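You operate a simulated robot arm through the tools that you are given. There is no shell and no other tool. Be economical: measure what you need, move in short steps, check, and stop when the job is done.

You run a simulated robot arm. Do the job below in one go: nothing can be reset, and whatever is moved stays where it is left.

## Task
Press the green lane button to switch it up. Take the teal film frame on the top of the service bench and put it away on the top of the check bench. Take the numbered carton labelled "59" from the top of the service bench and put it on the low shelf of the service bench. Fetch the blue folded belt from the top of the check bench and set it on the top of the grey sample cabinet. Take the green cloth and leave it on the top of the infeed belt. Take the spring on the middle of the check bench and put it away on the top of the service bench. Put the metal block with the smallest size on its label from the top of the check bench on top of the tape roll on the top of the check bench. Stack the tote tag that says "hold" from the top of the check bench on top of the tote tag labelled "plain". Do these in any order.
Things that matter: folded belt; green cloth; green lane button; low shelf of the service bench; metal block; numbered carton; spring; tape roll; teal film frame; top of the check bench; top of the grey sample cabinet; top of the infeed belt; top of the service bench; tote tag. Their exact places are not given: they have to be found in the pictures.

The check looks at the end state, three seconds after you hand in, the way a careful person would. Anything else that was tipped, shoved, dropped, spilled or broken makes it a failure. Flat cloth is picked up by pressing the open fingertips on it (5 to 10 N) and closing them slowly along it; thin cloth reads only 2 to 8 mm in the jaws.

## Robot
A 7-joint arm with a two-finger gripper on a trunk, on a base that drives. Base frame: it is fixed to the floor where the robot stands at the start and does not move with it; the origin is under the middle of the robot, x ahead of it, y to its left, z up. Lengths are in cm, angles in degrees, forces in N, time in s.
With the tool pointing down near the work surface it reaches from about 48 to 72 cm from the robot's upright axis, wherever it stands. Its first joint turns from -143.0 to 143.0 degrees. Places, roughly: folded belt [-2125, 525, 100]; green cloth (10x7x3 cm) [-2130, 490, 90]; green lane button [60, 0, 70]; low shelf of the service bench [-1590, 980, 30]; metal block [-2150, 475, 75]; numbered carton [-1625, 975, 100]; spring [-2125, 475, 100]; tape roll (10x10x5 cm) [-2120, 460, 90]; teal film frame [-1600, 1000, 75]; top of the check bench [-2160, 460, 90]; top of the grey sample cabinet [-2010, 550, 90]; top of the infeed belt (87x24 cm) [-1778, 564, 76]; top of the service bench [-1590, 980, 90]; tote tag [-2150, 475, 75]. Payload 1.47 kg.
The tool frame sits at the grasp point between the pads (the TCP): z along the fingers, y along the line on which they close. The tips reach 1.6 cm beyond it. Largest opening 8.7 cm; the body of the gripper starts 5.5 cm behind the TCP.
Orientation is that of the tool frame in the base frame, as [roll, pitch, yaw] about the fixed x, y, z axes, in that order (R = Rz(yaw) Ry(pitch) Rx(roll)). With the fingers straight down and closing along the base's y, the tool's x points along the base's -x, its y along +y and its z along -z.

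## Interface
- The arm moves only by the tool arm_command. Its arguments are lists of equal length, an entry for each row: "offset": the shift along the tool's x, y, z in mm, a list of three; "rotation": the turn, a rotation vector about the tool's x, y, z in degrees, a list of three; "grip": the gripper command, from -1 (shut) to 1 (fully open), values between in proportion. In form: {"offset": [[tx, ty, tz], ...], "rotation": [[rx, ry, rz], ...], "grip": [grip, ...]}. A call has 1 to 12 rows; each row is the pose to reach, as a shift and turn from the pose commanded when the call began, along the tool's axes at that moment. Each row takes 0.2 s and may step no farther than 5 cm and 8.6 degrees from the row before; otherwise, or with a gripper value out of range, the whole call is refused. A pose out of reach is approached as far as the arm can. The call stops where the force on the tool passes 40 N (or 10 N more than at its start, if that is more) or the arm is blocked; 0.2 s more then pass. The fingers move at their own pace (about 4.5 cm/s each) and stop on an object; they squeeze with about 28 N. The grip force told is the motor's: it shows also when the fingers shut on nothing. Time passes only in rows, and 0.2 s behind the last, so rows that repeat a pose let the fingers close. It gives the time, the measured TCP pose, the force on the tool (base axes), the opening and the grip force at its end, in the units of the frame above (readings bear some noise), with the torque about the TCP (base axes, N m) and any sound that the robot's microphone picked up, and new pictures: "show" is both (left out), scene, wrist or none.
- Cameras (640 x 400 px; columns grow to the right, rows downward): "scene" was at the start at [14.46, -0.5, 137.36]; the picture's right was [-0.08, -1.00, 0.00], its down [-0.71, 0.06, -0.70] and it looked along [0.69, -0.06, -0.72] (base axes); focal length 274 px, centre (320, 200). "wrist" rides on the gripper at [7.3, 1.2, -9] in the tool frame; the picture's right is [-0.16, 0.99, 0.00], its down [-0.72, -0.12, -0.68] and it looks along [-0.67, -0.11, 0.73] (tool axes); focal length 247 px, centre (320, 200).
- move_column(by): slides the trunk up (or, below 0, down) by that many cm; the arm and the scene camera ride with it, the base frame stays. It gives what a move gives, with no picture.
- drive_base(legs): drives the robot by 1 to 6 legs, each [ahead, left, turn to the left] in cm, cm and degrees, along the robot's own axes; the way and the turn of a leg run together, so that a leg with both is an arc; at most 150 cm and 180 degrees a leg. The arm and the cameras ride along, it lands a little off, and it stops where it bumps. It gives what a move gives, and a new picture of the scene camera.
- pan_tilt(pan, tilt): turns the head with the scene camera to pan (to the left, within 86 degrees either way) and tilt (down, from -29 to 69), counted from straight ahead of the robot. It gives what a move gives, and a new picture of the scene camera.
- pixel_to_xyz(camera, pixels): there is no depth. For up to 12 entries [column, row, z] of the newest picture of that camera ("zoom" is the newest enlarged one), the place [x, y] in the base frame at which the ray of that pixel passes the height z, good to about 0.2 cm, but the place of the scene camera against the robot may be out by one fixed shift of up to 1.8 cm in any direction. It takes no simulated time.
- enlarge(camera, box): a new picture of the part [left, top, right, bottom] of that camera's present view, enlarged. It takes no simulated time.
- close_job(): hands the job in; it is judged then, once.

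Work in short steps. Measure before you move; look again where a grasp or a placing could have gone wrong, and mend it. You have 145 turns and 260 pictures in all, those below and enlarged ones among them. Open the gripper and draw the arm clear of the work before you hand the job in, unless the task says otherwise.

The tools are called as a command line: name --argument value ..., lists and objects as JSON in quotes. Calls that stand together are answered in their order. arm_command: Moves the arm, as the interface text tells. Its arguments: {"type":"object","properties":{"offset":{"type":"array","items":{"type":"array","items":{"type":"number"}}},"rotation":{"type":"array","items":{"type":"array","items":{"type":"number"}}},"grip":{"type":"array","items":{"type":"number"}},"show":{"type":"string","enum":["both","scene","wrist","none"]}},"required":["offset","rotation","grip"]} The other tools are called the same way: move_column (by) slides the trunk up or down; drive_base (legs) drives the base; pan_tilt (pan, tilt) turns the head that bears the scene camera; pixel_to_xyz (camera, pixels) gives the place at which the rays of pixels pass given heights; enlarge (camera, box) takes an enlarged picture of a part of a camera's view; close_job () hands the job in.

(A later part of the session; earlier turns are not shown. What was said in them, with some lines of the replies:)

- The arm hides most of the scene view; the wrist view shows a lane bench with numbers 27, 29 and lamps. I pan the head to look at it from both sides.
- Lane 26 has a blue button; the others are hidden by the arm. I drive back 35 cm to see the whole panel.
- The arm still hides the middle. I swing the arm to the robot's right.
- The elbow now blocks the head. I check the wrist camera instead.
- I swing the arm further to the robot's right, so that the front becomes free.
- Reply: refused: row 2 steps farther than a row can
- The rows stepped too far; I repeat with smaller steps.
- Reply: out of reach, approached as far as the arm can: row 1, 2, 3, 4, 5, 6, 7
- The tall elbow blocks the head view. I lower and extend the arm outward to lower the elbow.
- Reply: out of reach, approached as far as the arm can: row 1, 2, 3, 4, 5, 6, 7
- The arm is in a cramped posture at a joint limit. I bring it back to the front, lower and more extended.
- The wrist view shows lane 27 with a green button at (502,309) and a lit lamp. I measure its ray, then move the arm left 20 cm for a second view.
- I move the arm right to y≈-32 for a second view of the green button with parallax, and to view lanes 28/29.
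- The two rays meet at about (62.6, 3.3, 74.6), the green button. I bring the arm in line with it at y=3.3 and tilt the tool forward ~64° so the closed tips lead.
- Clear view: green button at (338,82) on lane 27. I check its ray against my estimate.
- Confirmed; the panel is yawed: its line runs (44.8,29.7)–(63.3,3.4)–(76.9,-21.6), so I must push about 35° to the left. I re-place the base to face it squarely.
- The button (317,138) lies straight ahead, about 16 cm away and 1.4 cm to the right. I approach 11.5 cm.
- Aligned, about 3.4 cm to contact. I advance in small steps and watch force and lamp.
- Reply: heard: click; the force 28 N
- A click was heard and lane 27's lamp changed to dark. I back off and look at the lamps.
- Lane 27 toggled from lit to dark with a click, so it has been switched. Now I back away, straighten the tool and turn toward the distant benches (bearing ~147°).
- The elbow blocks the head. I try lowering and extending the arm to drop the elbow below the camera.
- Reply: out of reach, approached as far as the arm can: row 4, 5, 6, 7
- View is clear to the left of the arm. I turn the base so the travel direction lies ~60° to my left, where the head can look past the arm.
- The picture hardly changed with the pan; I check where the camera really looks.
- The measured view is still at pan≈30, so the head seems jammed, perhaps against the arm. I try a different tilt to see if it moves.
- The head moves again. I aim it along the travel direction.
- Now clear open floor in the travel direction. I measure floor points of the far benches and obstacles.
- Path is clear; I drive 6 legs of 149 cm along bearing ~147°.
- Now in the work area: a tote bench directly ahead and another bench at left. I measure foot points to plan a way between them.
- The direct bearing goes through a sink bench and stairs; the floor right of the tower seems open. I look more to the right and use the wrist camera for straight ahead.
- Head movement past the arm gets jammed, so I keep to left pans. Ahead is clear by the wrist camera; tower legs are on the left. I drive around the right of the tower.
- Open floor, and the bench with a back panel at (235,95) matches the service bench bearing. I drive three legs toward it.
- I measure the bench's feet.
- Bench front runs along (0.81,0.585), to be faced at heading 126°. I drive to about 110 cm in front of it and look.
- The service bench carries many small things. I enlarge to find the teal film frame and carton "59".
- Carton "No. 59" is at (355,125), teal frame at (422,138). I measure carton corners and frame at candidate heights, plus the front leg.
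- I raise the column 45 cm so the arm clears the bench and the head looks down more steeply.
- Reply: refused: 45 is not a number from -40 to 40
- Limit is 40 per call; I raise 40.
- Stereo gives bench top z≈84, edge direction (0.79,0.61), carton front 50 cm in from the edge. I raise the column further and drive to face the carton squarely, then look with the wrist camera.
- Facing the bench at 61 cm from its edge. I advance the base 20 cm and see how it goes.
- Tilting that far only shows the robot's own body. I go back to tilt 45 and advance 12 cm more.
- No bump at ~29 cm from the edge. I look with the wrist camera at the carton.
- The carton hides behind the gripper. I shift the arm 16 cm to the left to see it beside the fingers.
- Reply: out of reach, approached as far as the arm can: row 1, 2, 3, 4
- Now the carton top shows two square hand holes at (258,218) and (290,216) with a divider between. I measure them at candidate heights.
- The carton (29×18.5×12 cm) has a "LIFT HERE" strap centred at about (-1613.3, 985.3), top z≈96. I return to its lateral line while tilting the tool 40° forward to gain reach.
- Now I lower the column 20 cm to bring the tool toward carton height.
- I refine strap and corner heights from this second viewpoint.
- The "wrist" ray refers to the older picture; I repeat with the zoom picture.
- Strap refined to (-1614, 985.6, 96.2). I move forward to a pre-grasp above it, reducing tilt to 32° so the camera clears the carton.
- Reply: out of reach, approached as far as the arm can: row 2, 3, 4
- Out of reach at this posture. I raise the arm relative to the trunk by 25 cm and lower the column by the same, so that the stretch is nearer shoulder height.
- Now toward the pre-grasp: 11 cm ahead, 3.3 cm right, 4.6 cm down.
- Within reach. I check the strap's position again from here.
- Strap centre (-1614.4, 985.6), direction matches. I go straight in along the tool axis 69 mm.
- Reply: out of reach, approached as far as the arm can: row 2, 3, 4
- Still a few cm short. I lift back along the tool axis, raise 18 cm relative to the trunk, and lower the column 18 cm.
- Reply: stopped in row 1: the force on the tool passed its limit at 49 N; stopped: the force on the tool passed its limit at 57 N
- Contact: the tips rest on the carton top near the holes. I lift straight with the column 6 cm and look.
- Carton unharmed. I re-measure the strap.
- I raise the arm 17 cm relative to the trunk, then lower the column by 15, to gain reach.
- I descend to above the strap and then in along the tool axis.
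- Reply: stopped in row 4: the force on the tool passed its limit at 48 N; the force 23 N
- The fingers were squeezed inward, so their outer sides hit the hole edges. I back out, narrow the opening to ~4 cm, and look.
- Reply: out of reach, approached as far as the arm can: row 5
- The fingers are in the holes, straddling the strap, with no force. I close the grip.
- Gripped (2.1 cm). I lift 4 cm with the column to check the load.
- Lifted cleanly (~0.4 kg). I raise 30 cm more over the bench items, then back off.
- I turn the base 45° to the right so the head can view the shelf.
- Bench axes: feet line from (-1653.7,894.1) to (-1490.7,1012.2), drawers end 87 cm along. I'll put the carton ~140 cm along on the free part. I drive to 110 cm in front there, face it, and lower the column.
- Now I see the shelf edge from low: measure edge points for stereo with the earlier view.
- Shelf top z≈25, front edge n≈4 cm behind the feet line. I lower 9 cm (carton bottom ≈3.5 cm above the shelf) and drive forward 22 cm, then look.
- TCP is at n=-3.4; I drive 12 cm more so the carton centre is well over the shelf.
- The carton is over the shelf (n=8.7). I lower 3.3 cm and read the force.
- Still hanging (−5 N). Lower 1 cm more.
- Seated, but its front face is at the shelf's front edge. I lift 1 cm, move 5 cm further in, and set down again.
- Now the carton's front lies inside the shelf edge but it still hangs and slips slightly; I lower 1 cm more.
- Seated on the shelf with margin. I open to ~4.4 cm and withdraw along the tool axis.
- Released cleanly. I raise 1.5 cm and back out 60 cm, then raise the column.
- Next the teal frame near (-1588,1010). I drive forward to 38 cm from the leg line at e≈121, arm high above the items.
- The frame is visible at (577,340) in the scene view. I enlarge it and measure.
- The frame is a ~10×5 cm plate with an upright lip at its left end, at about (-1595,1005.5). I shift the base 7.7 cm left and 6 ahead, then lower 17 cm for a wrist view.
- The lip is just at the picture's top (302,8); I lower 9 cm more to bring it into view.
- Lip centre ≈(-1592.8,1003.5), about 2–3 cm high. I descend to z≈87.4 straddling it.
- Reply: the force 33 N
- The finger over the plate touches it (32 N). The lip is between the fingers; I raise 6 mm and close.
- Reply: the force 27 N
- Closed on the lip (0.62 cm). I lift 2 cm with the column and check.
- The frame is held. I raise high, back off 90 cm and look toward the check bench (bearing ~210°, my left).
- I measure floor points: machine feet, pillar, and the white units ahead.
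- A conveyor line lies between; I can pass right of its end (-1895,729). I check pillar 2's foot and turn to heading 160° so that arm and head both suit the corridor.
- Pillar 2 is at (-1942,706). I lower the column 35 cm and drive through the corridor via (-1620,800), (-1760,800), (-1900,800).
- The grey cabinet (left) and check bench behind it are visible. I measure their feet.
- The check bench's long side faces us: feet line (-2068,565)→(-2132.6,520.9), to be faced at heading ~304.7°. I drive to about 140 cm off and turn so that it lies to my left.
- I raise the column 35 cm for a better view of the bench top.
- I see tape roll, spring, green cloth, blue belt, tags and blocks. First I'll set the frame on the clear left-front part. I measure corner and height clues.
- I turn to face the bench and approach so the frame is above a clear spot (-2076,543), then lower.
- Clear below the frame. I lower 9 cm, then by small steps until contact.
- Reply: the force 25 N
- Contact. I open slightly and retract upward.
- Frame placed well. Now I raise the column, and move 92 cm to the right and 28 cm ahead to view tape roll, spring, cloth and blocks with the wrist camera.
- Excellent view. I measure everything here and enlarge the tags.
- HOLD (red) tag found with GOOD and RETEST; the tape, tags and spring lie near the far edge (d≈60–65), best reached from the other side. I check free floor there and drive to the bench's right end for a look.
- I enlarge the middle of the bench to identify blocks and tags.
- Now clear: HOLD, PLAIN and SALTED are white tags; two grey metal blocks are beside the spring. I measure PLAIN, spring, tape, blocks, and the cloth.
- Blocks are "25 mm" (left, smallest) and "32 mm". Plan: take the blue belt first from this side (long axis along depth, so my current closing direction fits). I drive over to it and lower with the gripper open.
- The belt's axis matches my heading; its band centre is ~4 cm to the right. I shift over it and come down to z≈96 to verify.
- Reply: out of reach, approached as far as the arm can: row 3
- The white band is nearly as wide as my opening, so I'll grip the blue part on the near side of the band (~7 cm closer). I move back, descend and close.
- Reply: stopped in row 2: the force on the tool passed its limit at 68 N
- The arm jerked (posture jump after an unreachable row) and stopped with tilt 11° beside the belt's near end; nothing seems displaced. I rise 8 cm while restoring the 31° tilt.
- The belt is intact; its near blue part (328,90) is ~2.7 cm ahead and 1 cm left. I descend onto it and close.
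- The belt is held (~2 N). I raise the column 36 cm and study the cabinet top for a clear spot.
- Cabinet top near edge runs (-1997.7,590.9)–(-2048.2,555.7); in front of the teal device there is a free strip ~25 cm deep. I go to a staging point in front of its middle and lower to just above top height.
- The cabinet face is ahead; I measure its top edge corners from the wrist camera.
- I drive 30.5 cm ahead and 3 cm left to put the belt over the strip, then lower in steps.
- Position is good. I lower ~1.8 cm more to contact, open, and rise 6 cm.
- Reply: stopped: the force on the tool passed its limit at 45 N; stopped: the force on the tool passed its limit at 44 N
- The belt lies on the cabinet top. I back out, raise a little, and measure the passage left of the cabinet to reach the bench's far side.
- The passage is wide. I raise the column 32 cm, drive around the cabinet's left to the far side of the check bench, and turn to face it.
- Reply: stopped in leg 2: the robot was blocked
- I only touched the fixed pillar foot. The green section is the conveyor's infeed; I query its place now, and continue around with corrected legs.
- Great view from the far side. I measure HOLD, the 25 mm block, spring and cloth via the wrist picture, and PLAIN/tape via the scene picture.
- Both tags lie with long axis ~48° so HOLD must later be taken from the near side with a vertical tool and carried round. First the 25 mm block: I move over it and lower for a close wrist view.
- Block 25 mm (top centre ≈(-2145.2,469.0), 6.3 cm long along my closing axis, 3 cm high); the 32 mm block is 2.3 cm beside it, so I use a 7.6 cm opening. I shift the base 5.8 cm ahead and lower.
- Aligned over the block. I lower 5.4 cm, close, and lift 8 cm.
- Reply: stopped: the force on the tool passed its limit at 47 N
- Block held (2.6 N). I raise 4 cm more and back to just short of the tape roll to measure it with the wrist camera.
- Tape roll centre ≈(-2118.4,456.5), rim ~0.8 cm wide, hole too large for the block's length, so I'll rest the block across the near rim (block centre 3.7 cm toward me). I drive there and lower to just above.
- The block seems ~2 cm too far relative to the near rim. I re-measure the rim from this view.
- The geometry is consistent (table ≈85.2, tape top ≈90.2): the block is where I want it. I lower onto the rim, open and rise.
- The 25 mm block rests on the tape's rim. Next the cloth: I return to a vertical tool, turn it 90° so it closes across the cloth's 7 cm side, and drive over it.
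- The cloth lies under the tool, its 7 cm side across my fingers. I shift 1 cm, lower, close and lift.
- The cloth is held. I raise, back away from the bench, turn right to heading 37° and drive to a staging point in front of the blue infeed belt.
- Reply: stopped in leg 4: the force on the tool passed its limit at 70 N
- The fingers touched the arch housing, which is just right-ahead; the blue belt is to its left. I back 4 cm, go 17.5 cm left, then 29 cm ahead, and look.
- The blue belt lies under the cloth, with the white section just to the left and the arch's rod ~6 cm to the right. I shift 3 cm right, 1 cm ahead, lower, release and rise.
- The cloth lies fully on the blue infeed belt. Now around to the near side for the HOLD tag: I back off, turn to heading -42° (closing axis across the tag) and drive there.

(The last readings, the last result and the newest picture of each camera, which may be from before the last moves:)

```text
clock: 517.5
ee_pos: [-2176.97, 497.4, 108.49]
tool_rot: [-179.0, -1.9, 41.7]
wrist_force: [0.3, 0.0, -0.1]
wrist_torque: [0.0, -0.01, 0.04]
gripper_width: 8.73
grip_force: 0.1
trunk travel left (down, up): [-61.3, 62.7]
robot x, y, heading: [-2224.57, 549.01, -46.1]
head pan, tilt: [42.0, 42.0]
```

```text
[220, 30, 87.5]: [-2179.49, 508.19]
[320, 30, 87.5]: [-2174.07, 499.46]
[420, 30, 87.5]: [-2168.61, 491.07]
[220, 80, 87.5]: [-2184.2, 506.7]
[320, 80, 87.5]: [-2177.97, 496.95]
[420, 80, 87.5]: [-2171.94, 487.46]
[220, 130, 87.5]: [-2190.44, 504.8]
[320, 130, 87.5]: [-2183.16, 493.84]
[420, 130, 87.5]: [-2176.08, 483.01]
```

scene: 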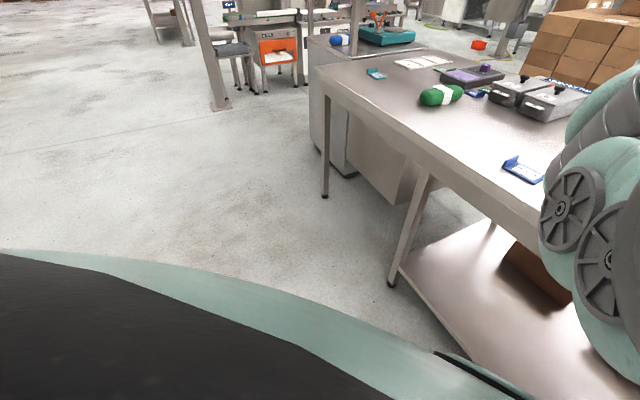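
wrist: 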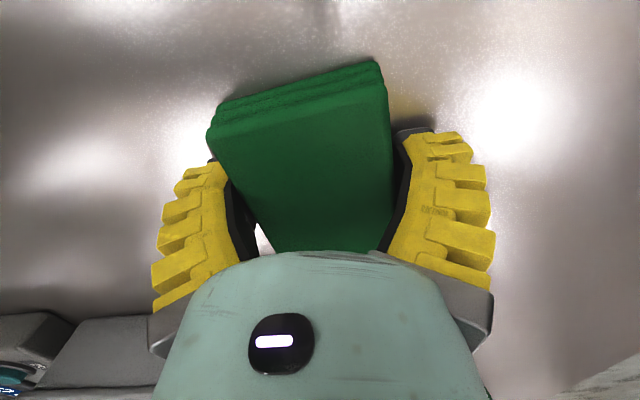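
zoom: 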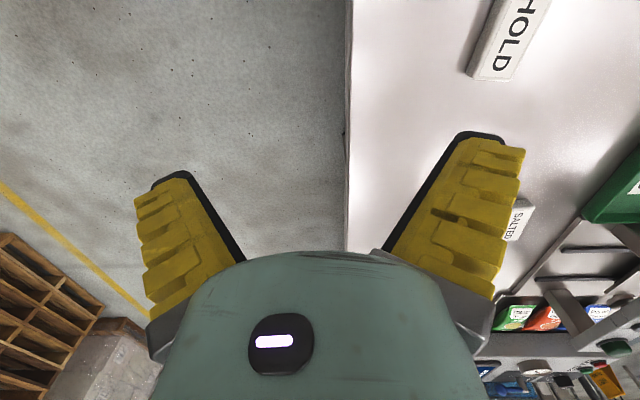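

HOLD is ahead right: centre ≈(-2163.6,483.5), long axis ≈30°. I drive 19.3 cm ahead, turn the tool 10° and lower 10 cm to verify.

drive_base --legs '[[19.3, 0, 0]]'

arm_command --offset '[[0, 0, 0], [0, 0, 0]]' --rotation '[[0, 0, 5], [0, 0, 10]]' --grip '[1, 1]' --show "none"

move_column --by -11

enlarge --camera "wrist" --box '[0, 0, 640, 400]'

pixel_to_xyz --camera "zoom" --pixels '[[260, 50, 87.5], [320, 50, 87.5], [380, 50, 87.5], [260, 100, 87.5], [320, 100, 87.5], [380, 100, 87.5], [260, 150, 87.5], [320, 150, 87.5], [380, 150, 87.5]]'

```text
clock: 519.1
ee_pos: [-2163.58, 483.77, 108.42]
tool_rot: [-179.0, -2.0, 41.8]
wrist_force: [-0.3, 0.2, 0.2]
wrist_torque: [-0.01, 0.01, 0.02]
gripper_width: 8.68
grip_force: 0.0
trunk travel left (down, up): [-61.3, 62.7]
robot x, y, heading: [-2211.91, 534.99, -45.9]
head pan, tilt: [42.0, 42.0]
```

scene: 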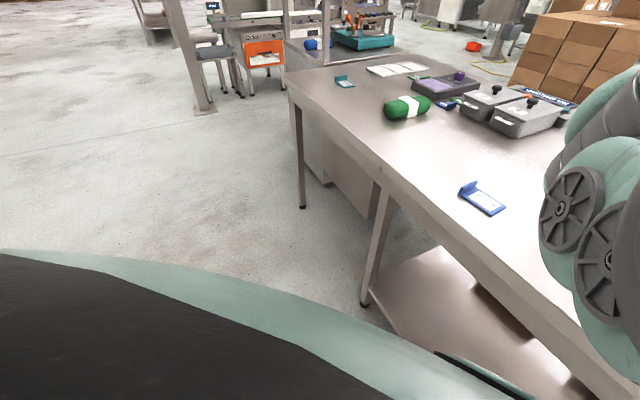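

```text
clock: 519.7
ee_pos: [-2163.67, 483.69, 108.43]
tool_rot: [-178.8, -1.8, 31.7]
wrist_force: [0.3, -0.8, 0.4]
wrist_torque: [0.0, 0.01, -0.03]
gripper_width: 8.7
grip_force: 0.1
trunk travel left (down, up): [-61.3, 62.7]
robot x, y, heading: [-2211.65, 534.95, -45.8]
head pan, tilt: [42.0, 42.0]
```

```text
clock: 521.1
ee_pos: [-2163.59, 483.83, 97.45]
tool_rot: [-178.7, -1.8, 31.9]
wrist_force: [0.8, 0.5, -0.1]
wrist_torque: [0.0, -0.03, -0.01]
gripper_width: 8.71
grip_force: 0.1
trunk travel left (down, up): [-50.3, 73.7]
robot x, y, heading: [-2211.52, 535.67, -45.7]
head pan, tilt: [42.0, 42.0]
```

```text
1.00 times, centred on (320, 200) of wrist (not enlarged: the box is as wide or as high as the picture)
```

zoom: 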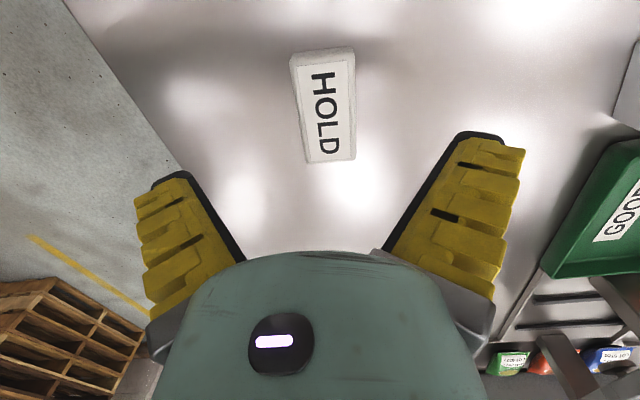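

```text
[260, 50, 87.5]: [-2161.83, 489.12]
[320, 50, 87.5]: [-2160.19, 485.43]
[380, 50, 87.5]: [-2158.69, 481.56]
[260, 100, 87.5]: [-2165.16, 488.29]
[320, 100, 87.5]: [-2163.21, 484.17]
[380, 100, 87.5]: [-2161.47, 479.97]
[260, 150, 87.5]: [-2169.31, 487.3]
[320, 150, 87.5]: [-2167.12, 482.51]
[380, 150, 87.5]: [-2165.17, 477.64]
```

HOLD is aligned between the fingers. I lower 10.2 cm, close, and lift 20 cm.

move_column --by -10.2

arm_command --offset '[[0, 0, 0], [0, 0, 0], [0, 0, 0], [0, 0, 0], [0, 0, 0], [0, 0, 0], [0, 0, 0]]' --rotation '[[0, 0, 0], [0, 0, 0], [0, 0, 0], [0, 0, 0], [0, 0, 0], [0, 0, 0], [0, 0, 0]]' --grip '[0.5, 0.2, -0.2, -0.5, -1, -1, -1]' --show "none"

move_column --by 22

enlarge --camera "wrist" --box '[0, 0, 640, 400]'

```text
clock: 522.5
ee_pos: [-2163.75, 483.79, 87.37]
tool_rot: [-178.8, -1.7, 31.8]
wrist_force: [-0.1, 0.5, -0.6]
wrist_torque: [-0.03, -0.02, 0.02]
gripper_width: 8.7
grip_force: 0.1
trunk travel left (down, up): [-40.1, 83.9]
robot x, y, heading: [-2211.72, 535.17, -45.8]
head pan, tilt: [42.0, 42.0]
```

```text
clock: 524.1
ee_pos: [-2163.44, 483.38, 87.66]
tool_rot: [-179.1, -1.9, 31.7]
wrist_force: [2.9, -4.9, 19.7]
wrist_torque: [-0.43, -0.18, 0.01]
gripper_width: 4.1
grip_force: 28.2
trunk travel left (down, up): [-40.1, 83.9]
robot x, y, heading: [-2211.36, 534.98, -45.7]
head pan, tilt: [42.0, 42.0]
```

```text
clock: 526.4
ee_pos: [-2163.7, 483.73, 109.22]
tool_rot: [-178.7, -1.9, 31.8]
wrist_force: [-0.1, 0.1, -0.8]
wrist_torque: [-0.02, -0.02, -0.02]
gripper_width: 4.08
grip_force: 28.1
trunk travel left (down, up): [-62.1, 61.9]
robot x, y, heading: [-2211.59, 535.26, -45.9]
head pan, tilt: [42.0, 42.0]
```

```text
1.00 times, centred on (320, 200) of wrist (not enlarged: the box is as wide or as high as the picture)
```

zoom: 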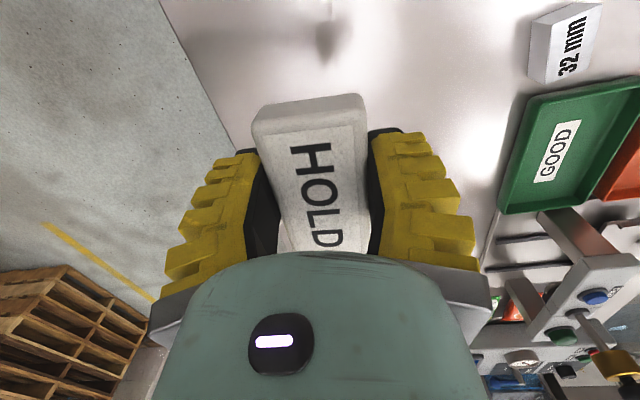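

HOLD is held. I drive around the cabinet to the far side, turn, and move over PLAIN.

drive_base --legs '[[-25.4, 124.3, 0], [12.8, 85.1, 0], [96.9, 42.5, 0], [91.9, 1.5, 0], [72, -126.9, 0], [-27.9, -115, 0]]'

drive_base --legs '[[0, 0, 179]]'

enlarge --camera "wrist" --box '[0, 0, 640, 400]'

```text
clock: 559.0
ee_pos: [-1995.21, 335.81, 109.24]
tool_rot: [-178.7, -1.8, 32.3]
wrist_force: [-0.2, 0.2, -0.3]
wrist_torque: [-0.01, 0.02, 0.05]
gripper_width: 4.07
grip_force: 28.0
trunk travel left (down, up): [-62.1, 61.9]
robot x, y, heading: [-2043.66, 386.86, -45.2]
head pan, tilt: [42.0, 42.0]
```

scene: 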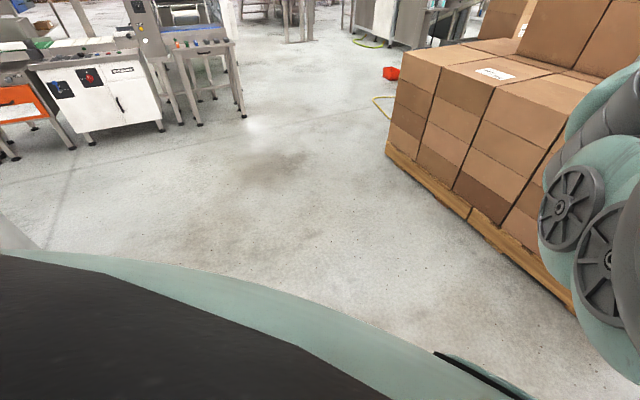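

```text
clock: 566.8
ee_pos: [-2094.76, 435.53, 109.29]
tool_rot: [-178.7, -1.8, -145.1]
wrist_force: [0.2, -0.1, -0.5]
wrist_torque: [-0.03, -0.01, 0.0]
gripper_width: 4.07
grip_force: 28.1
trunk travel left (down, up): [-62.1, 61.9]
robot x, y, heading: [-2043.52, 386.93, 137.1]
head pan, tilt: [42.0, 42.0]
```

scene: 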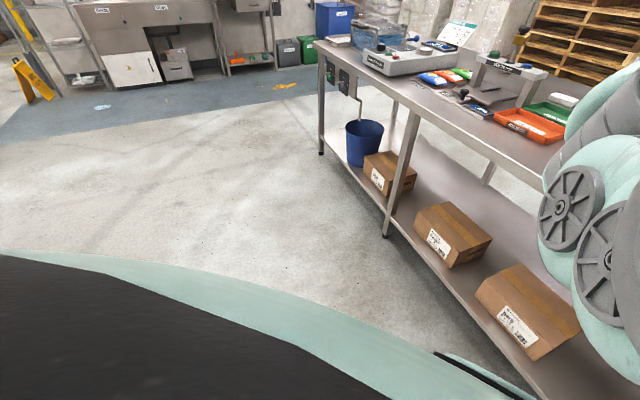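

```text
1.00 times, centred on (320, 200) of wrist (not enlarged: the box is as wide or as high as the picture)
```

zoom: 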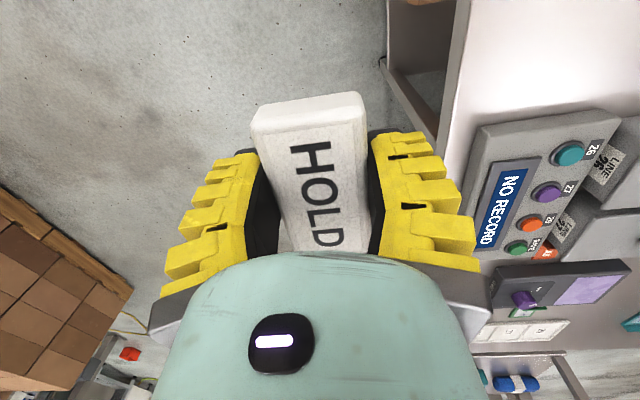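

PLAIN should be at ≈(-2135.5,451.7). I drive 40.8 cm ahead and 15.8 left to hover, lower 7 cm and look.

drive_base --legs '[[40.8, 15.8, 0]]'

enlarge --camera "wrist" --box '[0, 0, 640, 400]'

pixel_to_xyz --camera "zoom" --pixels '[[200, 30, 87.3], [320, 30, 87.3], [440, 30, 87.3], [200, 80, 87.3], [320, 80, 87.3], [440, 80, 87.3], [200, 130, 87.3], [320, 130, 87.3], [440, 130, 87.3]]'

```text
clock: 569.5
ee_pos: [-2135.69, 452.2, 109.29]
tool_rot: [-178.7, -1.8, -145.4]
wrist_force: [0.2, 0.3, 0.3]
wrist_torque: [0.01, 0.01, -0.03]
gripper_width: 4.05
grip_force: 27.8
trunk travel left (down, up): [-62.1, 61.9]
robot x, y, heading: [-2084.99, 403.02, 136.8]
head pan, tilt: [42.0, 42.0]
```

scene: 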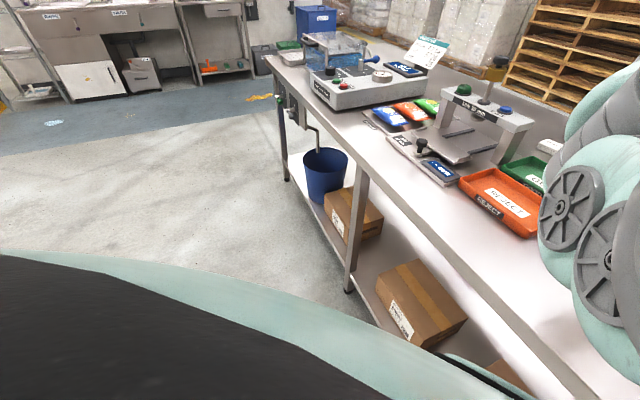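

```text
1.00 times, centred on (320, 200) of wrist (not enlarged: the box is as wide or as high as the picture)
```

zoom: 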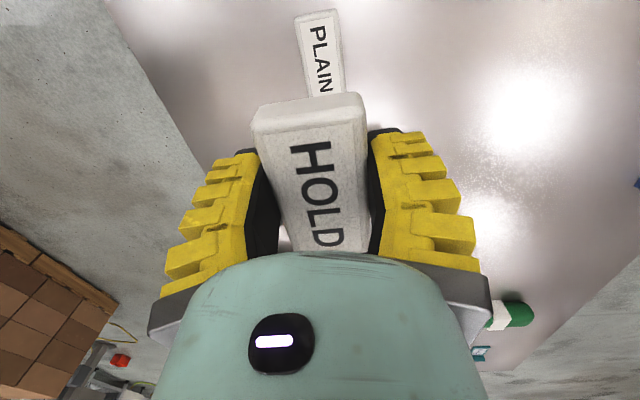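

```text
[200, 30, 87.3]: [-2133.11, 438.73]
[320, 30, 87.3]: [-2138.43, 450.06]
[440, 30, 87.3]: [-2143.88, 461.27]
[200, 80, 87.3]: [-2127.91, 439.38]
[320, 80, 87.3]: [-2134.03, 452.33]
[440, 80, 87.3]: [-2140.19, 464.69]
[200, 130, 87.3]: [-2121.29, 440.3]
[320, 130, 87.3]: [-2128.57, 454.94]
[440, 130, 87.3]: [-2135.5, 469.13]
```

PLAIN's centre is ≈(-2136.2,451.4), same orientation as HOLD. I correct 1 cm, lower onto it, release and rise.

arm_command --offset '[[9, -4, 0]]' --rotation '[[0, 0, 0]]' --grip '[-1]' --show "none"

move_column --by -18.6

move_column --by -0.6

enlarge --camera "wrist" --box '[160, 0, 480, 200]'

```text
clock: 569.9
ee_pos: [-2136.1, 451.36, 109.27]
tool_rot: [-178.8, -1.9, -145.4]
wrist_force: [-0.4, -0.4, -0.2]
wrist_torque: [0.01, -0.01, -0.02]
gripper_width: 4.04
grip_force: 27.7
trunk travel left (down, up): [-62.1, 61.9]
robot x, y, heading: [-2085.06, 403.01, 136.7]
head pan, tilt: [42.0, 42.0]
```

```text
clock: 572.0
ee_pos: [-2136.21, 451.39, 90.73]
tool_rot: [-178.7, -1.8, -145.4]
wrist_force: [0.7, 0.6, -1.6]
wrist_torque: [-0.02, 0.0, 0.02]
gripper_width: 4.05
grip_force: 28.1
trunk travel left (down, up): [-43.5, 80.5]
robot x, y, heading: [-2084.95, 403.35, 136.8]
head pan, tilt: [42.0, 42.0]
```

```text
clock: 572.5
ee_pos: [-2136.22, 451.41, 90.22]
tool_rot: [-178.6, -1.8, -145.4]
wrist_force: [-0.5, 0.0, -0.9]
wrist_torque: [-0.01, 0.0, 0.02]
gripper_width: 4.04
grip_force: 28.0
trunk travel left (down, up): [-42.9, 81.1]
robot x, y, heading: [-2084.89, 403.06, 137.1]
head pan, tilt: [42.0, 42.0]
```

```text
2.00 times, centred on (320, 100) of wrist
```

zoom: 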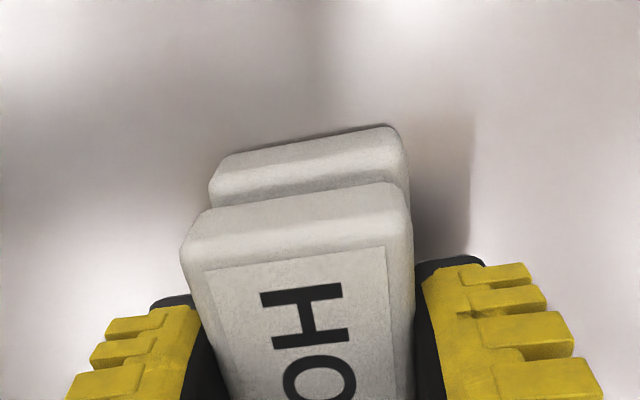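

HOLD is right above PLAIN. I lower the last bit, release, and rise 12 cm.

move_column --by -0.5

move_column --by -0.4

arm_command --offset '[[0, 0, 0], [0, 0, 0], [0, 0, 0], [0, 0, 0]]' --rotation '[[0, 0, 0], [0, 0, 0], [0, 0, 0], [0, 0, 0]]' --grip '[-0.1, 0.1, 0.3, 0.3]' --show "none"

move_column --by 16

enlarge --camera "wrist" --box '[0, 0, 640, 400]'

pixel_to_xyz --camera "zoom" --pixels '[[320, 80, 91], [420, 80, 91], [520, 80, 91], [320, 150, 91], [420, 150, 91], [520, 150, 91], [420, 200, 91], [520, 200, 91]]'

```text
clock: 573.1
ee_pos: [-2136.33, 451.33, 89.73]
tool_rot: [-178.8, -1.8, -145.4]
wrist_force: [2.0, -1.9, 11.2]
wrist_torque: [-0.01, -0.02, -0.03]
gripper_width: 4.11
grip_force: 28.1
trunk travel left (down, up): [-42.4, 81.6]
robot x, y, heading: [-2085.39, 403.37, 136.9]
head pan, tilt: [42.0, 42.0]
```

```text
clock: 573.6
ee_pos: [-2136.32, 451.56, 89.43]
tool_rot: [-178.9, -1.9, -145.3]
wrist_force: [1.9, -1.7, 18.8]
wrist_torque: [0.01, 0.03, -0.04]
gripper_width: 4.24
grip_force: 28.4
trunk travel left (down, up): [-42.0, 82.0]
robot x, y, heading: [-2085.08, 403.42, 137.0]
head pan, tilt: [42.0, 42.0]
```

```text
clock: 574.6
ee_pos: [-2136.22, 451.28, 89.2]
tool_rot: [-178.7, -1.9, -145.5]
wrist_force: [-0.7, -0.4, 1.2]
wrist_torque: [0.01, 0.03, -0.03]
gripper_width: 6.14
grip_force: 3.5
trunk travel left (down, up): [-42.0, 82.0]
robot x, y, heading: [-2085.19, 403.53, 136.8]
head pan, tilt: [42.0, 42.0]
```

```text
clock: 576.4
ee_pos: [-2136.27, 451.32, 105.25]
tool_rot: [-178.7, -1.8, -145.4]
wrist_force: [0.1, -0.6, 0.5]
wrist_torque: [0.02, 0.02, 0.02]
gripper_width: 6.14
grip_force: 3.4
trunk travel left (down, up): [-58.0, 66.0]
robot x, y, heading: [-2085.42, 403.29, 137.1]
head pan, tilt: [42.0, 42.0]
```

```text
1.00 times, centred on (320, 200) of wrist (not enlarged: the box is as wide or as high as the picture)
```

zoom: 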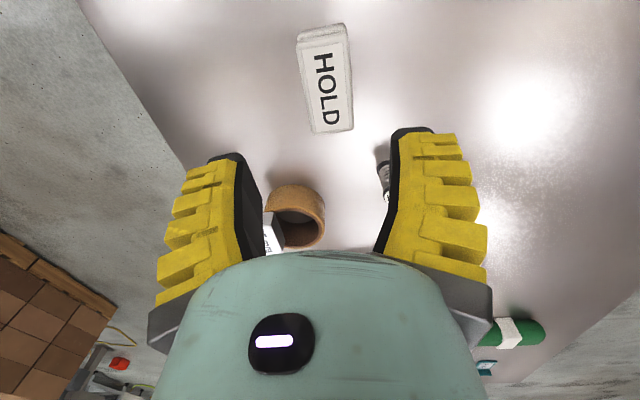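

```text
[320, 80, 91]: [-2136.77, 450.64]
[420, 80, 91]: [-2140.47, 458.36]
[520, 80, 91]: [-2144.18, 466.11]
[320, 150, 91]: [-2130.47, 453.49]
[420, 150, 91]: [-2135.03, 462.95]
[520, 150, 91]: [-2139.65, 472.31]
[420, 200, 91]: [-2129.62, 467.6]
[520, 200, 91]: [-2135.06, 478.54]
```

HOLD is stacked on PLAIN. The spring is at ≈(-2130.2,462.1). I set the opening to 5 cm and drive over it for a check.

arm_command --offset '[[0, 0, 0], [0, 0, 0]]' --rotation '[[0, 0, 0], [0, 0, 0]]' --grip '[0.1, 0.1]' --show "none"

drive_base --legs '[[2.9, -12.1, 0]]'

enlarge --camera "wrist" --box '[0, 0, 640, 400]'

pixel_to_xyz --camera "zoom" --pixels '[[280, 60, 92], [320, 60, 92], [360, 60, 92], [280, 90, 92], [320, 90, 92], [360, 90, 92], [280, 120, 92], [320, 120, 92], [360, 120, 92]]'

```text
clock: 577.0
ee_pos: [-2136.11, 451.32, 105.14]
tool_rot: [-178.8, -1.8, -145.4]
wrist_force: [0.4, 0.0, 0.3]
wrist_torque: [0.0, -0.02, -0.06]
gripper_width: 5.32
grip_force: 3.8
trunk travel left (down, up): [-58.0, 66.0]
robot x, y, heading: [-2084.8, 403.51, 136.8]
head pan, tilt: [42.0, 42.0]
```

```text
clock: 578.3
ee_pos: [-2130.0, 462.13, 105.14]
tool_rot: [-178.7, -1.8, -145.3]
wrist_force: [-0.3, 0.0, 0.4]
wrist_torque: [-0.01, -0.03, 0.01]
gripper_width: 5.31
grip_force: 4.2
trunk travel left (down, up): [-58.0, 66.0]
robot x, y, heading: [-2078.74, 414.22, 137.1]
head pan, tilt: [42.0, 42.0]
```

scene: 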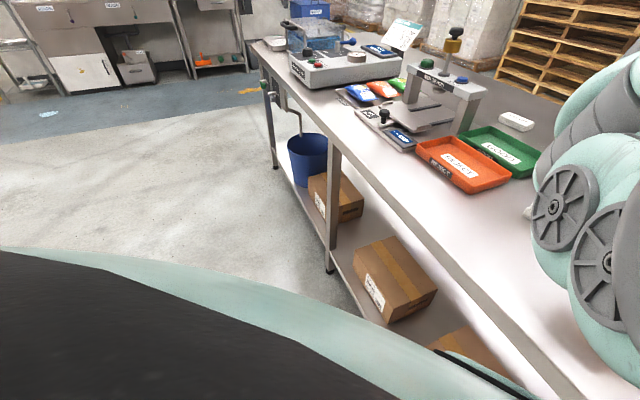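

```text
1.00 times, centred on (320, 200) of wrist (not enlarged: the box is as wide or as high as the picture)
```

zoom: 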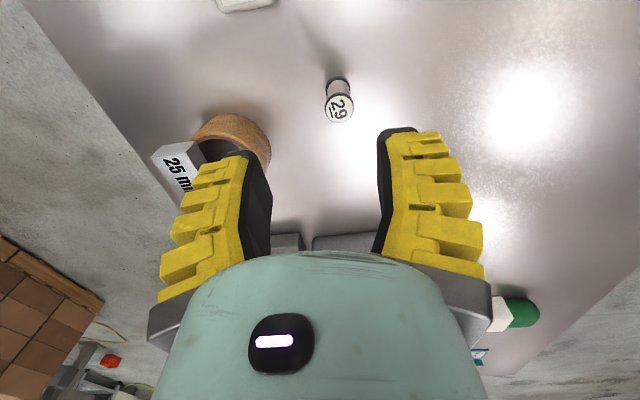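

```text
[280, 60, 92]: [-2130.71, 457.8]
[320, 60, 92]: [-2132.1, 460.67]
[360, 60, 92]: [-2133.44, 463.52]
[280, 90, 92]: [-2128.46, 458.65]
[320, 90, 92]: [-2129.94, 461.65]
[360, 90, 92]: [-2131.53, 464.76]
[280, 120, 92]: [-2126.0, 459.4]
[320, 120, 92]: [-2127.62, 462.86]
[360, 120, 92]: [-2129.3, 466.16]
```

Spring axis at (-2129.35,463.9). I shift 1.9 cm onto it, lower 15.8 cm, close, and lift.

arm_command --offset '[[-16, 11, 0], [-16, 11, 0]]' --rotation '[[0, 0, 0], [0, 0, 0]]' --grip '[0.1, 0.1]' --show "none"

move_column --by -15.6

arm_command --offset '[[0, 0, 0], [0, 0, 0], [0, 0, 0], [0, 0, 0], [0, 0, 0]]' --rotation '[[0, 0, 0], [0, 0, 0], [0, 0, 0], [0, 0, 0], [0, 0, 0]]' --grip '[-0.2, -0.5, -0.8, -1, -1]' --show "none"

move_column --by 20

enlarge --camera "wrist" --box '[0, 0, 640, 400]'

```text
clock: 578.9
ee_pos: [-2129.38, 463.85, 105.24]
tool_rot: [-178.7, -1.8, -145.3]
wrist_force: [0.0, -0.1, 0.3]
wrist_torque: [0.03, -0.04, -0.02]
gripper_width: 5.32
grip_force: 3.6
trunk travel left (down, up): [-58.0, 66.0]
robot x, y, heading: [-2078.82, 414.14, 137.1]
head pan, tilt: [42.0, 42.0]
```

```text
clock: 580.7
ee_pos: [-2129.44, 463.92, 89.69]
tool_rot: [-178.7, -1.9, -145.3]
wrist_force: [0.1, 0.3, -0.6]
wrist_torque: [-0.01, -0.02, 0.0]
gripper_width: 5.3
grip_force: 4.1
trunk travel left (down, up): [-42.4, 81.6]
robot x, y, heading: [-2078.54, 414.17, 136.9]
head pan, tilt: [42.0, 42.0]
```

```text
clock: 581.9
ee_pos: [-2129.49, 463.88, 89.76]
tool_rot: [-178.8, -1.8, -145.3]
wrist_force: [3.1, -2.4, 8.8]
wrist_torque: [-0.02, -0.21, -0.08]
gripper_width: 1.96
grip_force: 28.2
trunk travel left (down, up): [-42.4, 81.6]
robot x, y, heading: [-2078.77, 414.16, 136.7]
head pan, tilt: [42.0, 42.0]
```

```text
clock: 584.0
ee_pos: [-2129.4, 463.84, 109.62]
tool_rot: [-178.6, -1.9, -145.2]
wrist_force: [0.7, 0.0, -0.7]
wrist_torque: [-0.02, -0.02, 0.06]
gripper_width: 1.52
grip_force: 28.1
trunk travel left (down, up): [-62.4, 61.6]
robot x, y, heading: [-2078.71, 413.74, 137.2]
head pan, tilt: [42.0, 42.0]
```

```text
1.00 times, centred on (320, 200) of wrist (not enlarged: the box is as wide or as high as the picture)
```

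zoom: 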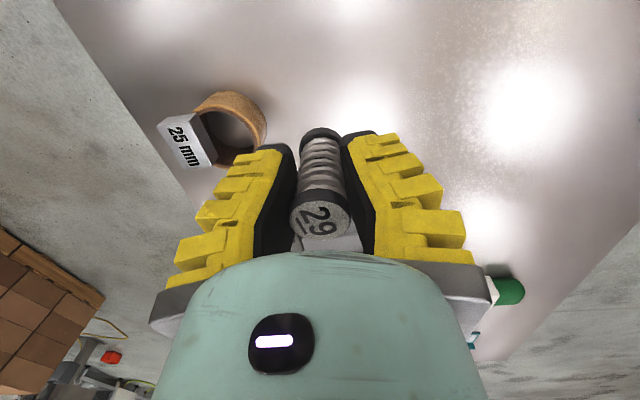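

The spring is held upright. I drive around to the service bench: first legs back past the cabinet, then along the corridor, ending facing the bench's left half.

drive_base --legs '[[-44.2, -1.9, 0], [0, 0, -180], [28.6, 111.5, 0], [-64.1, 128.9, 0], [-91.8, 3.2, 0], [-97.4, 4.8, 0]]'

```text
clock: 615.3
ee_pos: [-1985.63, 666.13, 109.51]
tool_rot: [-178.7, -1.8, 35.2]
wrist_force: [-0.3, 0.4, -0.4]
wrist_torque: [-0.04, 0.0, 0.0]
gripper_width: 1.31
grip_force: 27.8
trunk travel left (down, up): [-62.4, 61.6]
robot x, y, heading: [-2036.63, 715.34, -42.3]
head pan, tilt: [42.0, 42.0]
```

scene: 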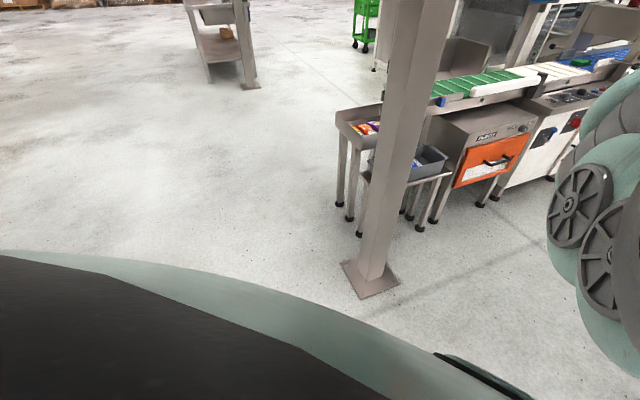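

On track. Second part along the corridor to the service bench, then a look.

drive_base --legs '[[0, 0, 62.3], [121.5, 51.3, 0], [129.9, -52.6, 0], [127.5, -59.2, 0], [103.2, -8.8, 0], [0, 0, 106]]'

pan_tilt --pan 40 --tilt 42

enlarge --camera "wrist" --box '[0, 0, 640, 400]'

```text
clock: 647.3
ee_pos: [-1606.04, 875.78, 109.63]
tool_rot: [-178.7, -1.8, -153.1]
wrist_force: [0.0, 0.8, -0.5]
wrist_torque: [-0.01, -0.02, 0.04]
gripper_width: 1.27
grip_force: 27.9
trunk travel left (down, up): [-62.4, 61.6]
robot x, y, heading: [-1562.67, 819.96, 129.1]
head pan, tilt: [42.0, 42.0]
```

scene: 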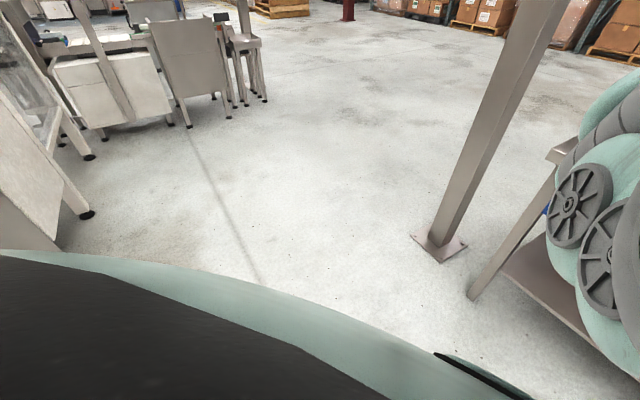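

```text
clock: 647.9
ee_pos: [-1606.22, 875.71, 109.67]
tool_rot: [-178.7, -1.7, -153.0]
wrist_force: [0.5, -0.3, -0.6]
wrist_torque: [0.03, 0.01, -0.03]
gripper_width: 1.28
grip_force: 28.2
trunk travel left (down, up): [-62.4, 61.6]
robot x, y, heading: [-1562.63, 819.89, 129.2]
head pan, tilt: [40.0, 42.0]
```

scene: 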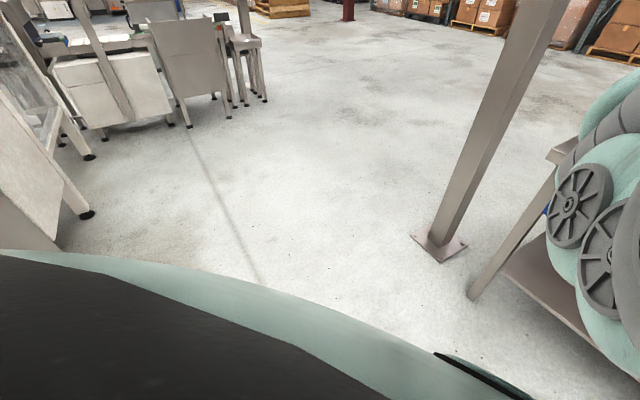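

```text
1.00 times, centred on (320, 200) of wrist (not enlarged: the box is as wide or as high as the picture)
```

zoom: 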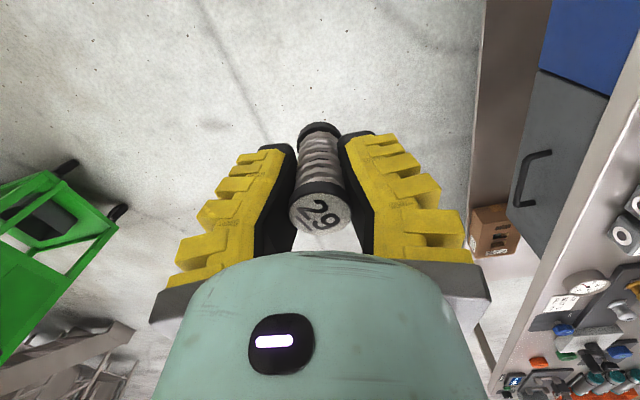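

I raise 12 cm and move over the bench to a spot expected to be free (between lever and press), then look.

move_column --by 12

drive_base --legs '[[62.1, -17.6, 0]]'

enlarge --camera "wrist" --box '[0, 0, 640, 400]'

pixel_to_xyz --camera "zoom" --pixels '[[200, 20, 85], [320, 20, 85], [440, 20, 85], [200, 80, 85], [320, 80, 85], [440, 80, 85], [200, 140, 85], [440, 140, 85]]'

```text
clock: 649.4
ee_pos: [-1606.19, 875.9, 121.67]
tool_rot: [-178.7, -1.8, -153.1]
wrist_force: [-0.1, 0.8, -0.2]
wrist_torque: [0.0, -0.02, 0.02]
gripper_width: 1.26
grip_force: 28.3
trunk travel left (down, up): [-74.4, 49.6]
robot x, y, heading: [-1562.91, 819.37, 129.0]
head pan, tilt: [40.0, 42.0]
```

```text
clock: 653.0
ee_pos: [-1631.26, 935.88, 121.66]
tool_rot: [-178.7, -1.8, -153.5]
wrist_force: [-0.9, 0.8, -0.8]
wrist_torque: [-0.02, 0.03, -0.02]
gripper_width: 1.26
grip_force: 27.6
trunk travel left (down, up): [-74.4, 49.6]
robot x, y, heading: [-1588.23, 879.83, 128.8]
head pan, tilt: [40.0, 42.0]
```

scene: 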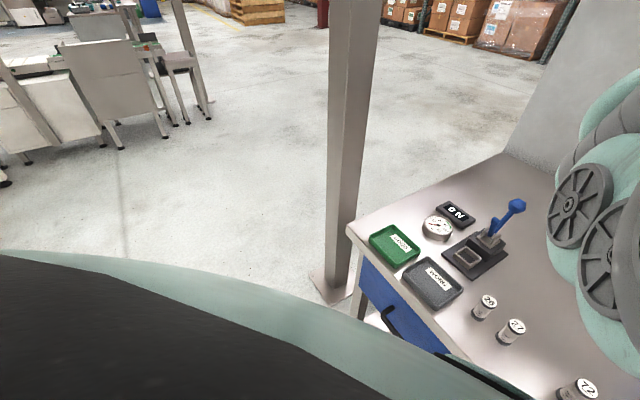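

```text
1.00 times, centred on (320, 200) of wrist (not enlarged: the box is as wide or as high as the picture)
```

zoom: 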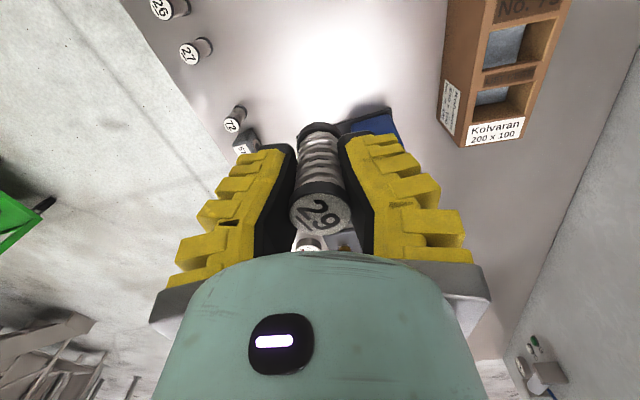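

```text
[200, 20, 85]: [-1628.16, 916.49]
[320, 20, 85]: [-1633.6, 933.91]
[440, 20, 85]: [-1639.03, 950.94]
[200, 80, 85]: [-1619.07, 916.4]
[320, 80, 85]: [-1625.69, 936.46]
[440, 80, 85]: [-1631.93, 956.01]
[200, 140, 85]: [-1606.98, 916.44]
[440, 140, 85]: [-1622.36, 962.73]
```

The table below is bare. To stay clear of the press (right) and lever (left), I shift 7 cm toward the front edge, then lower to just above the table.

arm_command --offset '[[0, -35, 0], [0, -70, 0]]' --rotation '[[0, 0, 0], [0, 0, 0]]' --grip '[-1, -1]' --show "none"

move_column --by -20

enlarge --camera "wrist" --box '[0, 0, 640, 400]'

enlarge --camera "scene" --box '[340, 120, 640, 400]'

```text
clock: 653.6
ee_pos: [-1629.24, 931.85, 120.95]
tool_rot: [-178.6, -1.7, -153.5]
wrist_force: [-0.1, 0.4, 0.3]
wrist_torque: [0.03, 0.0, 0.0]
gripper_width: 1.26
grip_force: 28.3
out of reach, approached as far as the arm can: row 2
trunk travel left (down, up): [-74.4, 49.6]
robot x, y, heading: [-1588.05, 879.38, 128.9]
head pan, tilt: [40.0, 42.0]
```

```text
clock: 655.8
ee_pos: [-1629.29, 931.74, 101.03]
tool_rot: [-178.7, -1.7, -153.4]
wrist_force: [0.7, 0.4, -0.5]
wrist_torque: [0.02, 0.02, 0.0]
gripper_width: 1.29
grip_force: 27.7
trunk travel left (down, up): [-54.4, 69.6]
robot x, y, heading: [-1588.06, 879.53, 128.7]
head pan, tilt: [40.0, 42.0]
```

```text
1.00 times, centred on (320, 200) of wrist (not enlarged: the box is as wide or as high as the picture)
```

zoom: 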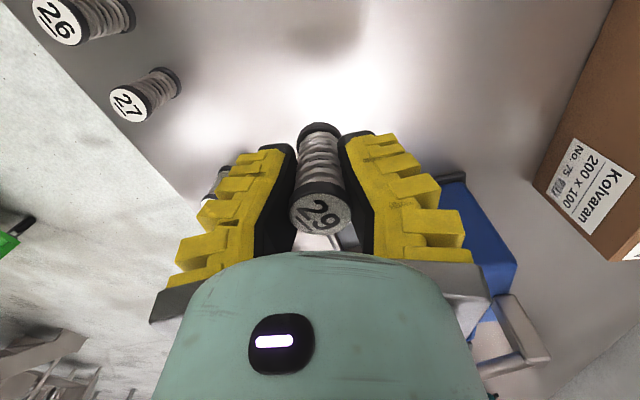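

```text
1.43 times, centred on (490, 260) of scene
```

zoom: 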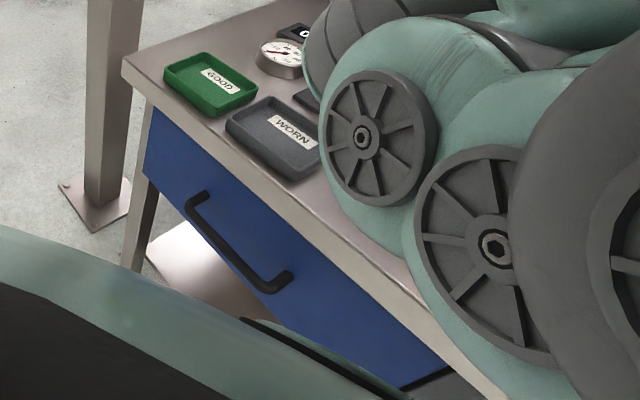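

Clear below, but the press is ~6 cm ahead of the hand. I shift 4 cm back and 3 cm left, lower to the table, release gently, and rise.

drive_base --legs '[[-4, 3, 0]]'

move_column --by -10.9

move_column --by -0.5

enlarge --camera "wrist" --box '[0, 0, 640, 400]'

```text
clock: 656.7
ee_pos: [-1629.08, 926.68, 100.85]
tool_rot: [-178.6, -1.7, -153.5]
wrist_force: [-0.4, 0.4, -0.3]
wrist_torque: [0.0, 0.0, -0.01]
gripper_width: 1.27
grip_force: 28.0
trunk travel left (down, up): [-54.4, 69.6]
robot x, y, heading: [-1588.02, 874.78, 128.8]
head pan, tilt: [40.0, 42.0]
```

scene: 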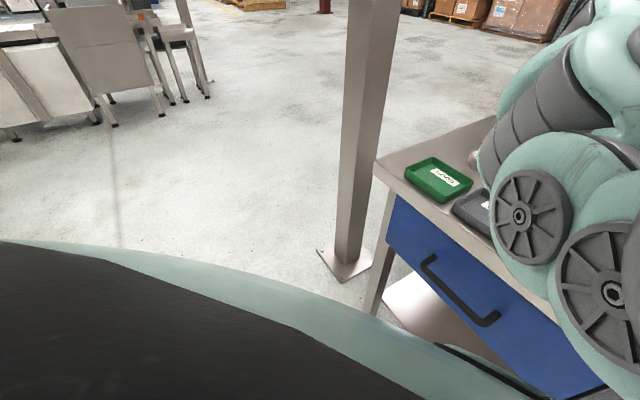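

```text
clock: 658.1
ee_pos: [-1629.08, 926.83, 90.13]
tool_rot: [-178.7, -1.7, -153.4]
wrist_force: [0.1, -0.6, -0.6]
wrist_torque: [-0.02, -0.02, -0.03]
gripper_width: 1.29
grip_force: 27.6
trunk travel left (down, up): [-43.5, 80.5]
robot x, y, heading: [-1587.96, 874.69, 128.5]
head pan, tilt: [40.0, 42.0]
```

```text
clock: 658.6
ee_pos: [-1629.14, 926.84, 89.65]
tool_rot: [-178.9, -1.8, -153.5]
wrist_force: [2.9, -4.3, 15.7]
wrist_torque: [0.02, -0.14, -0.03]
gripper_width: 1.38
grip_force: 28.3
trunk travel left (down, up): [-43.0, 81.0]
robot x, y, heading: [-1587.58, 874.53, 129.0]
head pan, tilt: [40.0, 42.0]
```

```text
1.00 times, centred on (320, 200) of wrist (not enlarged: the box is as wide or as high as the picture)
5 turns are left
```

zoom: 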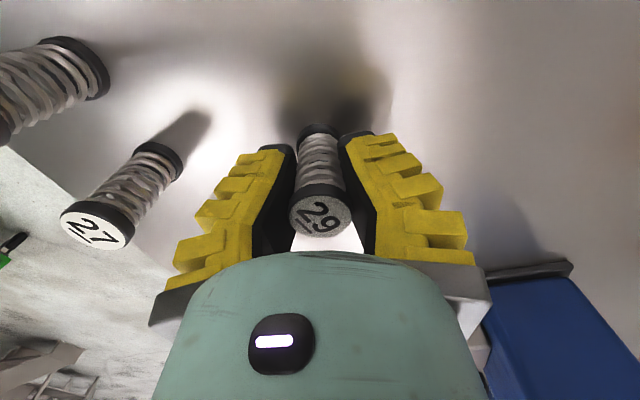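

The spring stands on the table (16 N contact). I open gently to 4 cm and rise 16 cm, then check.

arm_command --offset '[[0, 0, 0], [0, 0, 0], [0, 0, 0], [0, 0, 0]]' --rotation '[[0, 0, 0], [0, 0, 0], [0, 0, 0], [0, 0, 0]]' --grip '[-0.5, -0.3, -0.2, -0.2]' --show "none"

move_column --by 30

enlarge --camera "wrist" --box '[0, 0, 640, 400]'

```text
clock: 659.6
ee_pos: [-1629.05, 926.78, 89.62]
tool_rot: [-178.7, -1.7, -153.4]
wrist_force: [-0.8, -0.3, 0.4]
wrist_torque: [-0.02, -0.01, -0.01]
gripper_width: 4.06
grip_force: 4.1
trunk travel left (down, up): [-43.0, 81.0]
robot x, y, heading: [-1587.84, 874.28, 128.6]
head pan, tilt: [40.0, 42.0]
```

```text
clock: 662.6
ee_pos: [-1629.19, 926.68, 119.47]
tool_rot: [-178.7, -1.8, -153.4]
wrist_force: [-0.2, 0.1, -0.8]
wrist_torque: [-0.01, 0.01, -0.02]
gripper_width: 4.06
grip_force: 4.3
trunk travel left (down, up): [-73.0, 51.0]
robot x, y, heading: [-1588.0, 874.57, 128.9]
head pan, tilt: [40.0, 42.0]
```

```text
1.00 times, centred on (320, 200) of wrist (not enlarged: the box is as wide or as high as the picture)
4 turns are left
```

zoom: 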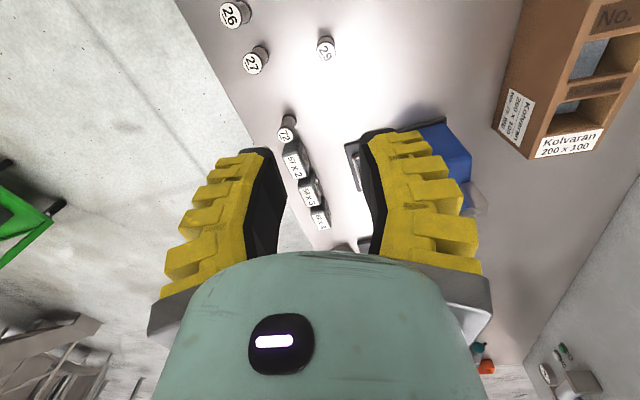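

Spring 29 stands upright on the service bench, and everything around it is undisturbed. I open the gripper fully and back the robot clear.

drive_base --legs '[[-50, 0, 0]]'

arm_command --offset '[[0, 0, 0], [0, 0, 0], [0, 0, 0]]' --rotation '[[0, 0, 0], [0, 0, 0], [0, 0, 0]]' --grip '[1, 1, 1]' --show "none"

```text
clock: 665.6
ee_pos: [-1596.97, 887.22, 119.55]
tool_rot: [-178.7, -1.7, -153.5]
wrist_force: [1.0, -0.5, 0.0]
wrist_torque: [0.02, 0.06, -0.01]
gripper_width: 4.07
grip_force: 4.5
trunk travel left (down, up): [-73.0, 51.0]
robot x, y, heading: [-1555.62, 835.1, 128.6]
head pan, tilt: [40.0, 42.0]
```

scene: 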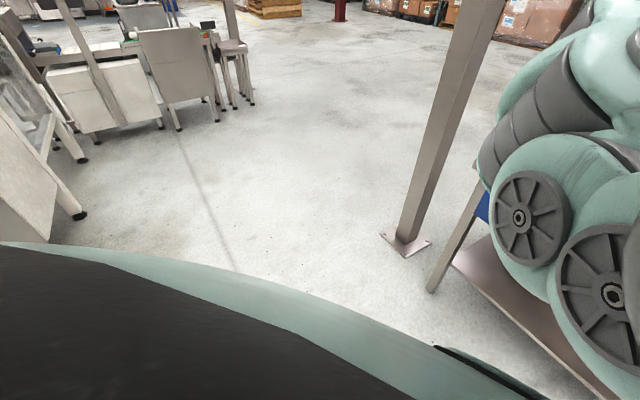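

```text
clock: 666.4
ee_pos: [-1596.95, 887.31, 119.54]
tool_rot: [-178.7, -1.7, -153.5]
wrist_force: [0.3, 0.4, 0.2]
wrist_torque: [-0.01, 0.0, 0.0]
gripper_width: 8.71
grip_force: 0.1
trunk travel left (down, up): [-73.0, 51.0]
robot x, y, heading: [-1555.86, 834.75, 128.8]
head pan, tilt: [40.0, 42.0]
3 turns are left
```

All tasks are done, the gripper is open and the arm is clear of the bench; I hand the job in.

close_job

```text
The job is handed in.
```

I carried out all eight tasks and handed the job in with the gripper open and the arm clear. Some points a careful check might question:

- **Green button:** its lamp was lit at the start and went dark with the press. I read "switch it up" as toggle.
- **Bumps:** the base ran into a fixed pillar. The open fingers pressed the arch beside the infeed belt with about 70 N, and I saw no damage in the pictures.
- **25 mm block:** it rests on the tape roll's rim, off-centre, because the hole is wider than the block is long.
- **Carton 59:** I shifted it about 1 cm during failed grasp attempts before lifting it, and it slipped slightly in the grip as I set it down. It ended resting fully on the low shelf.
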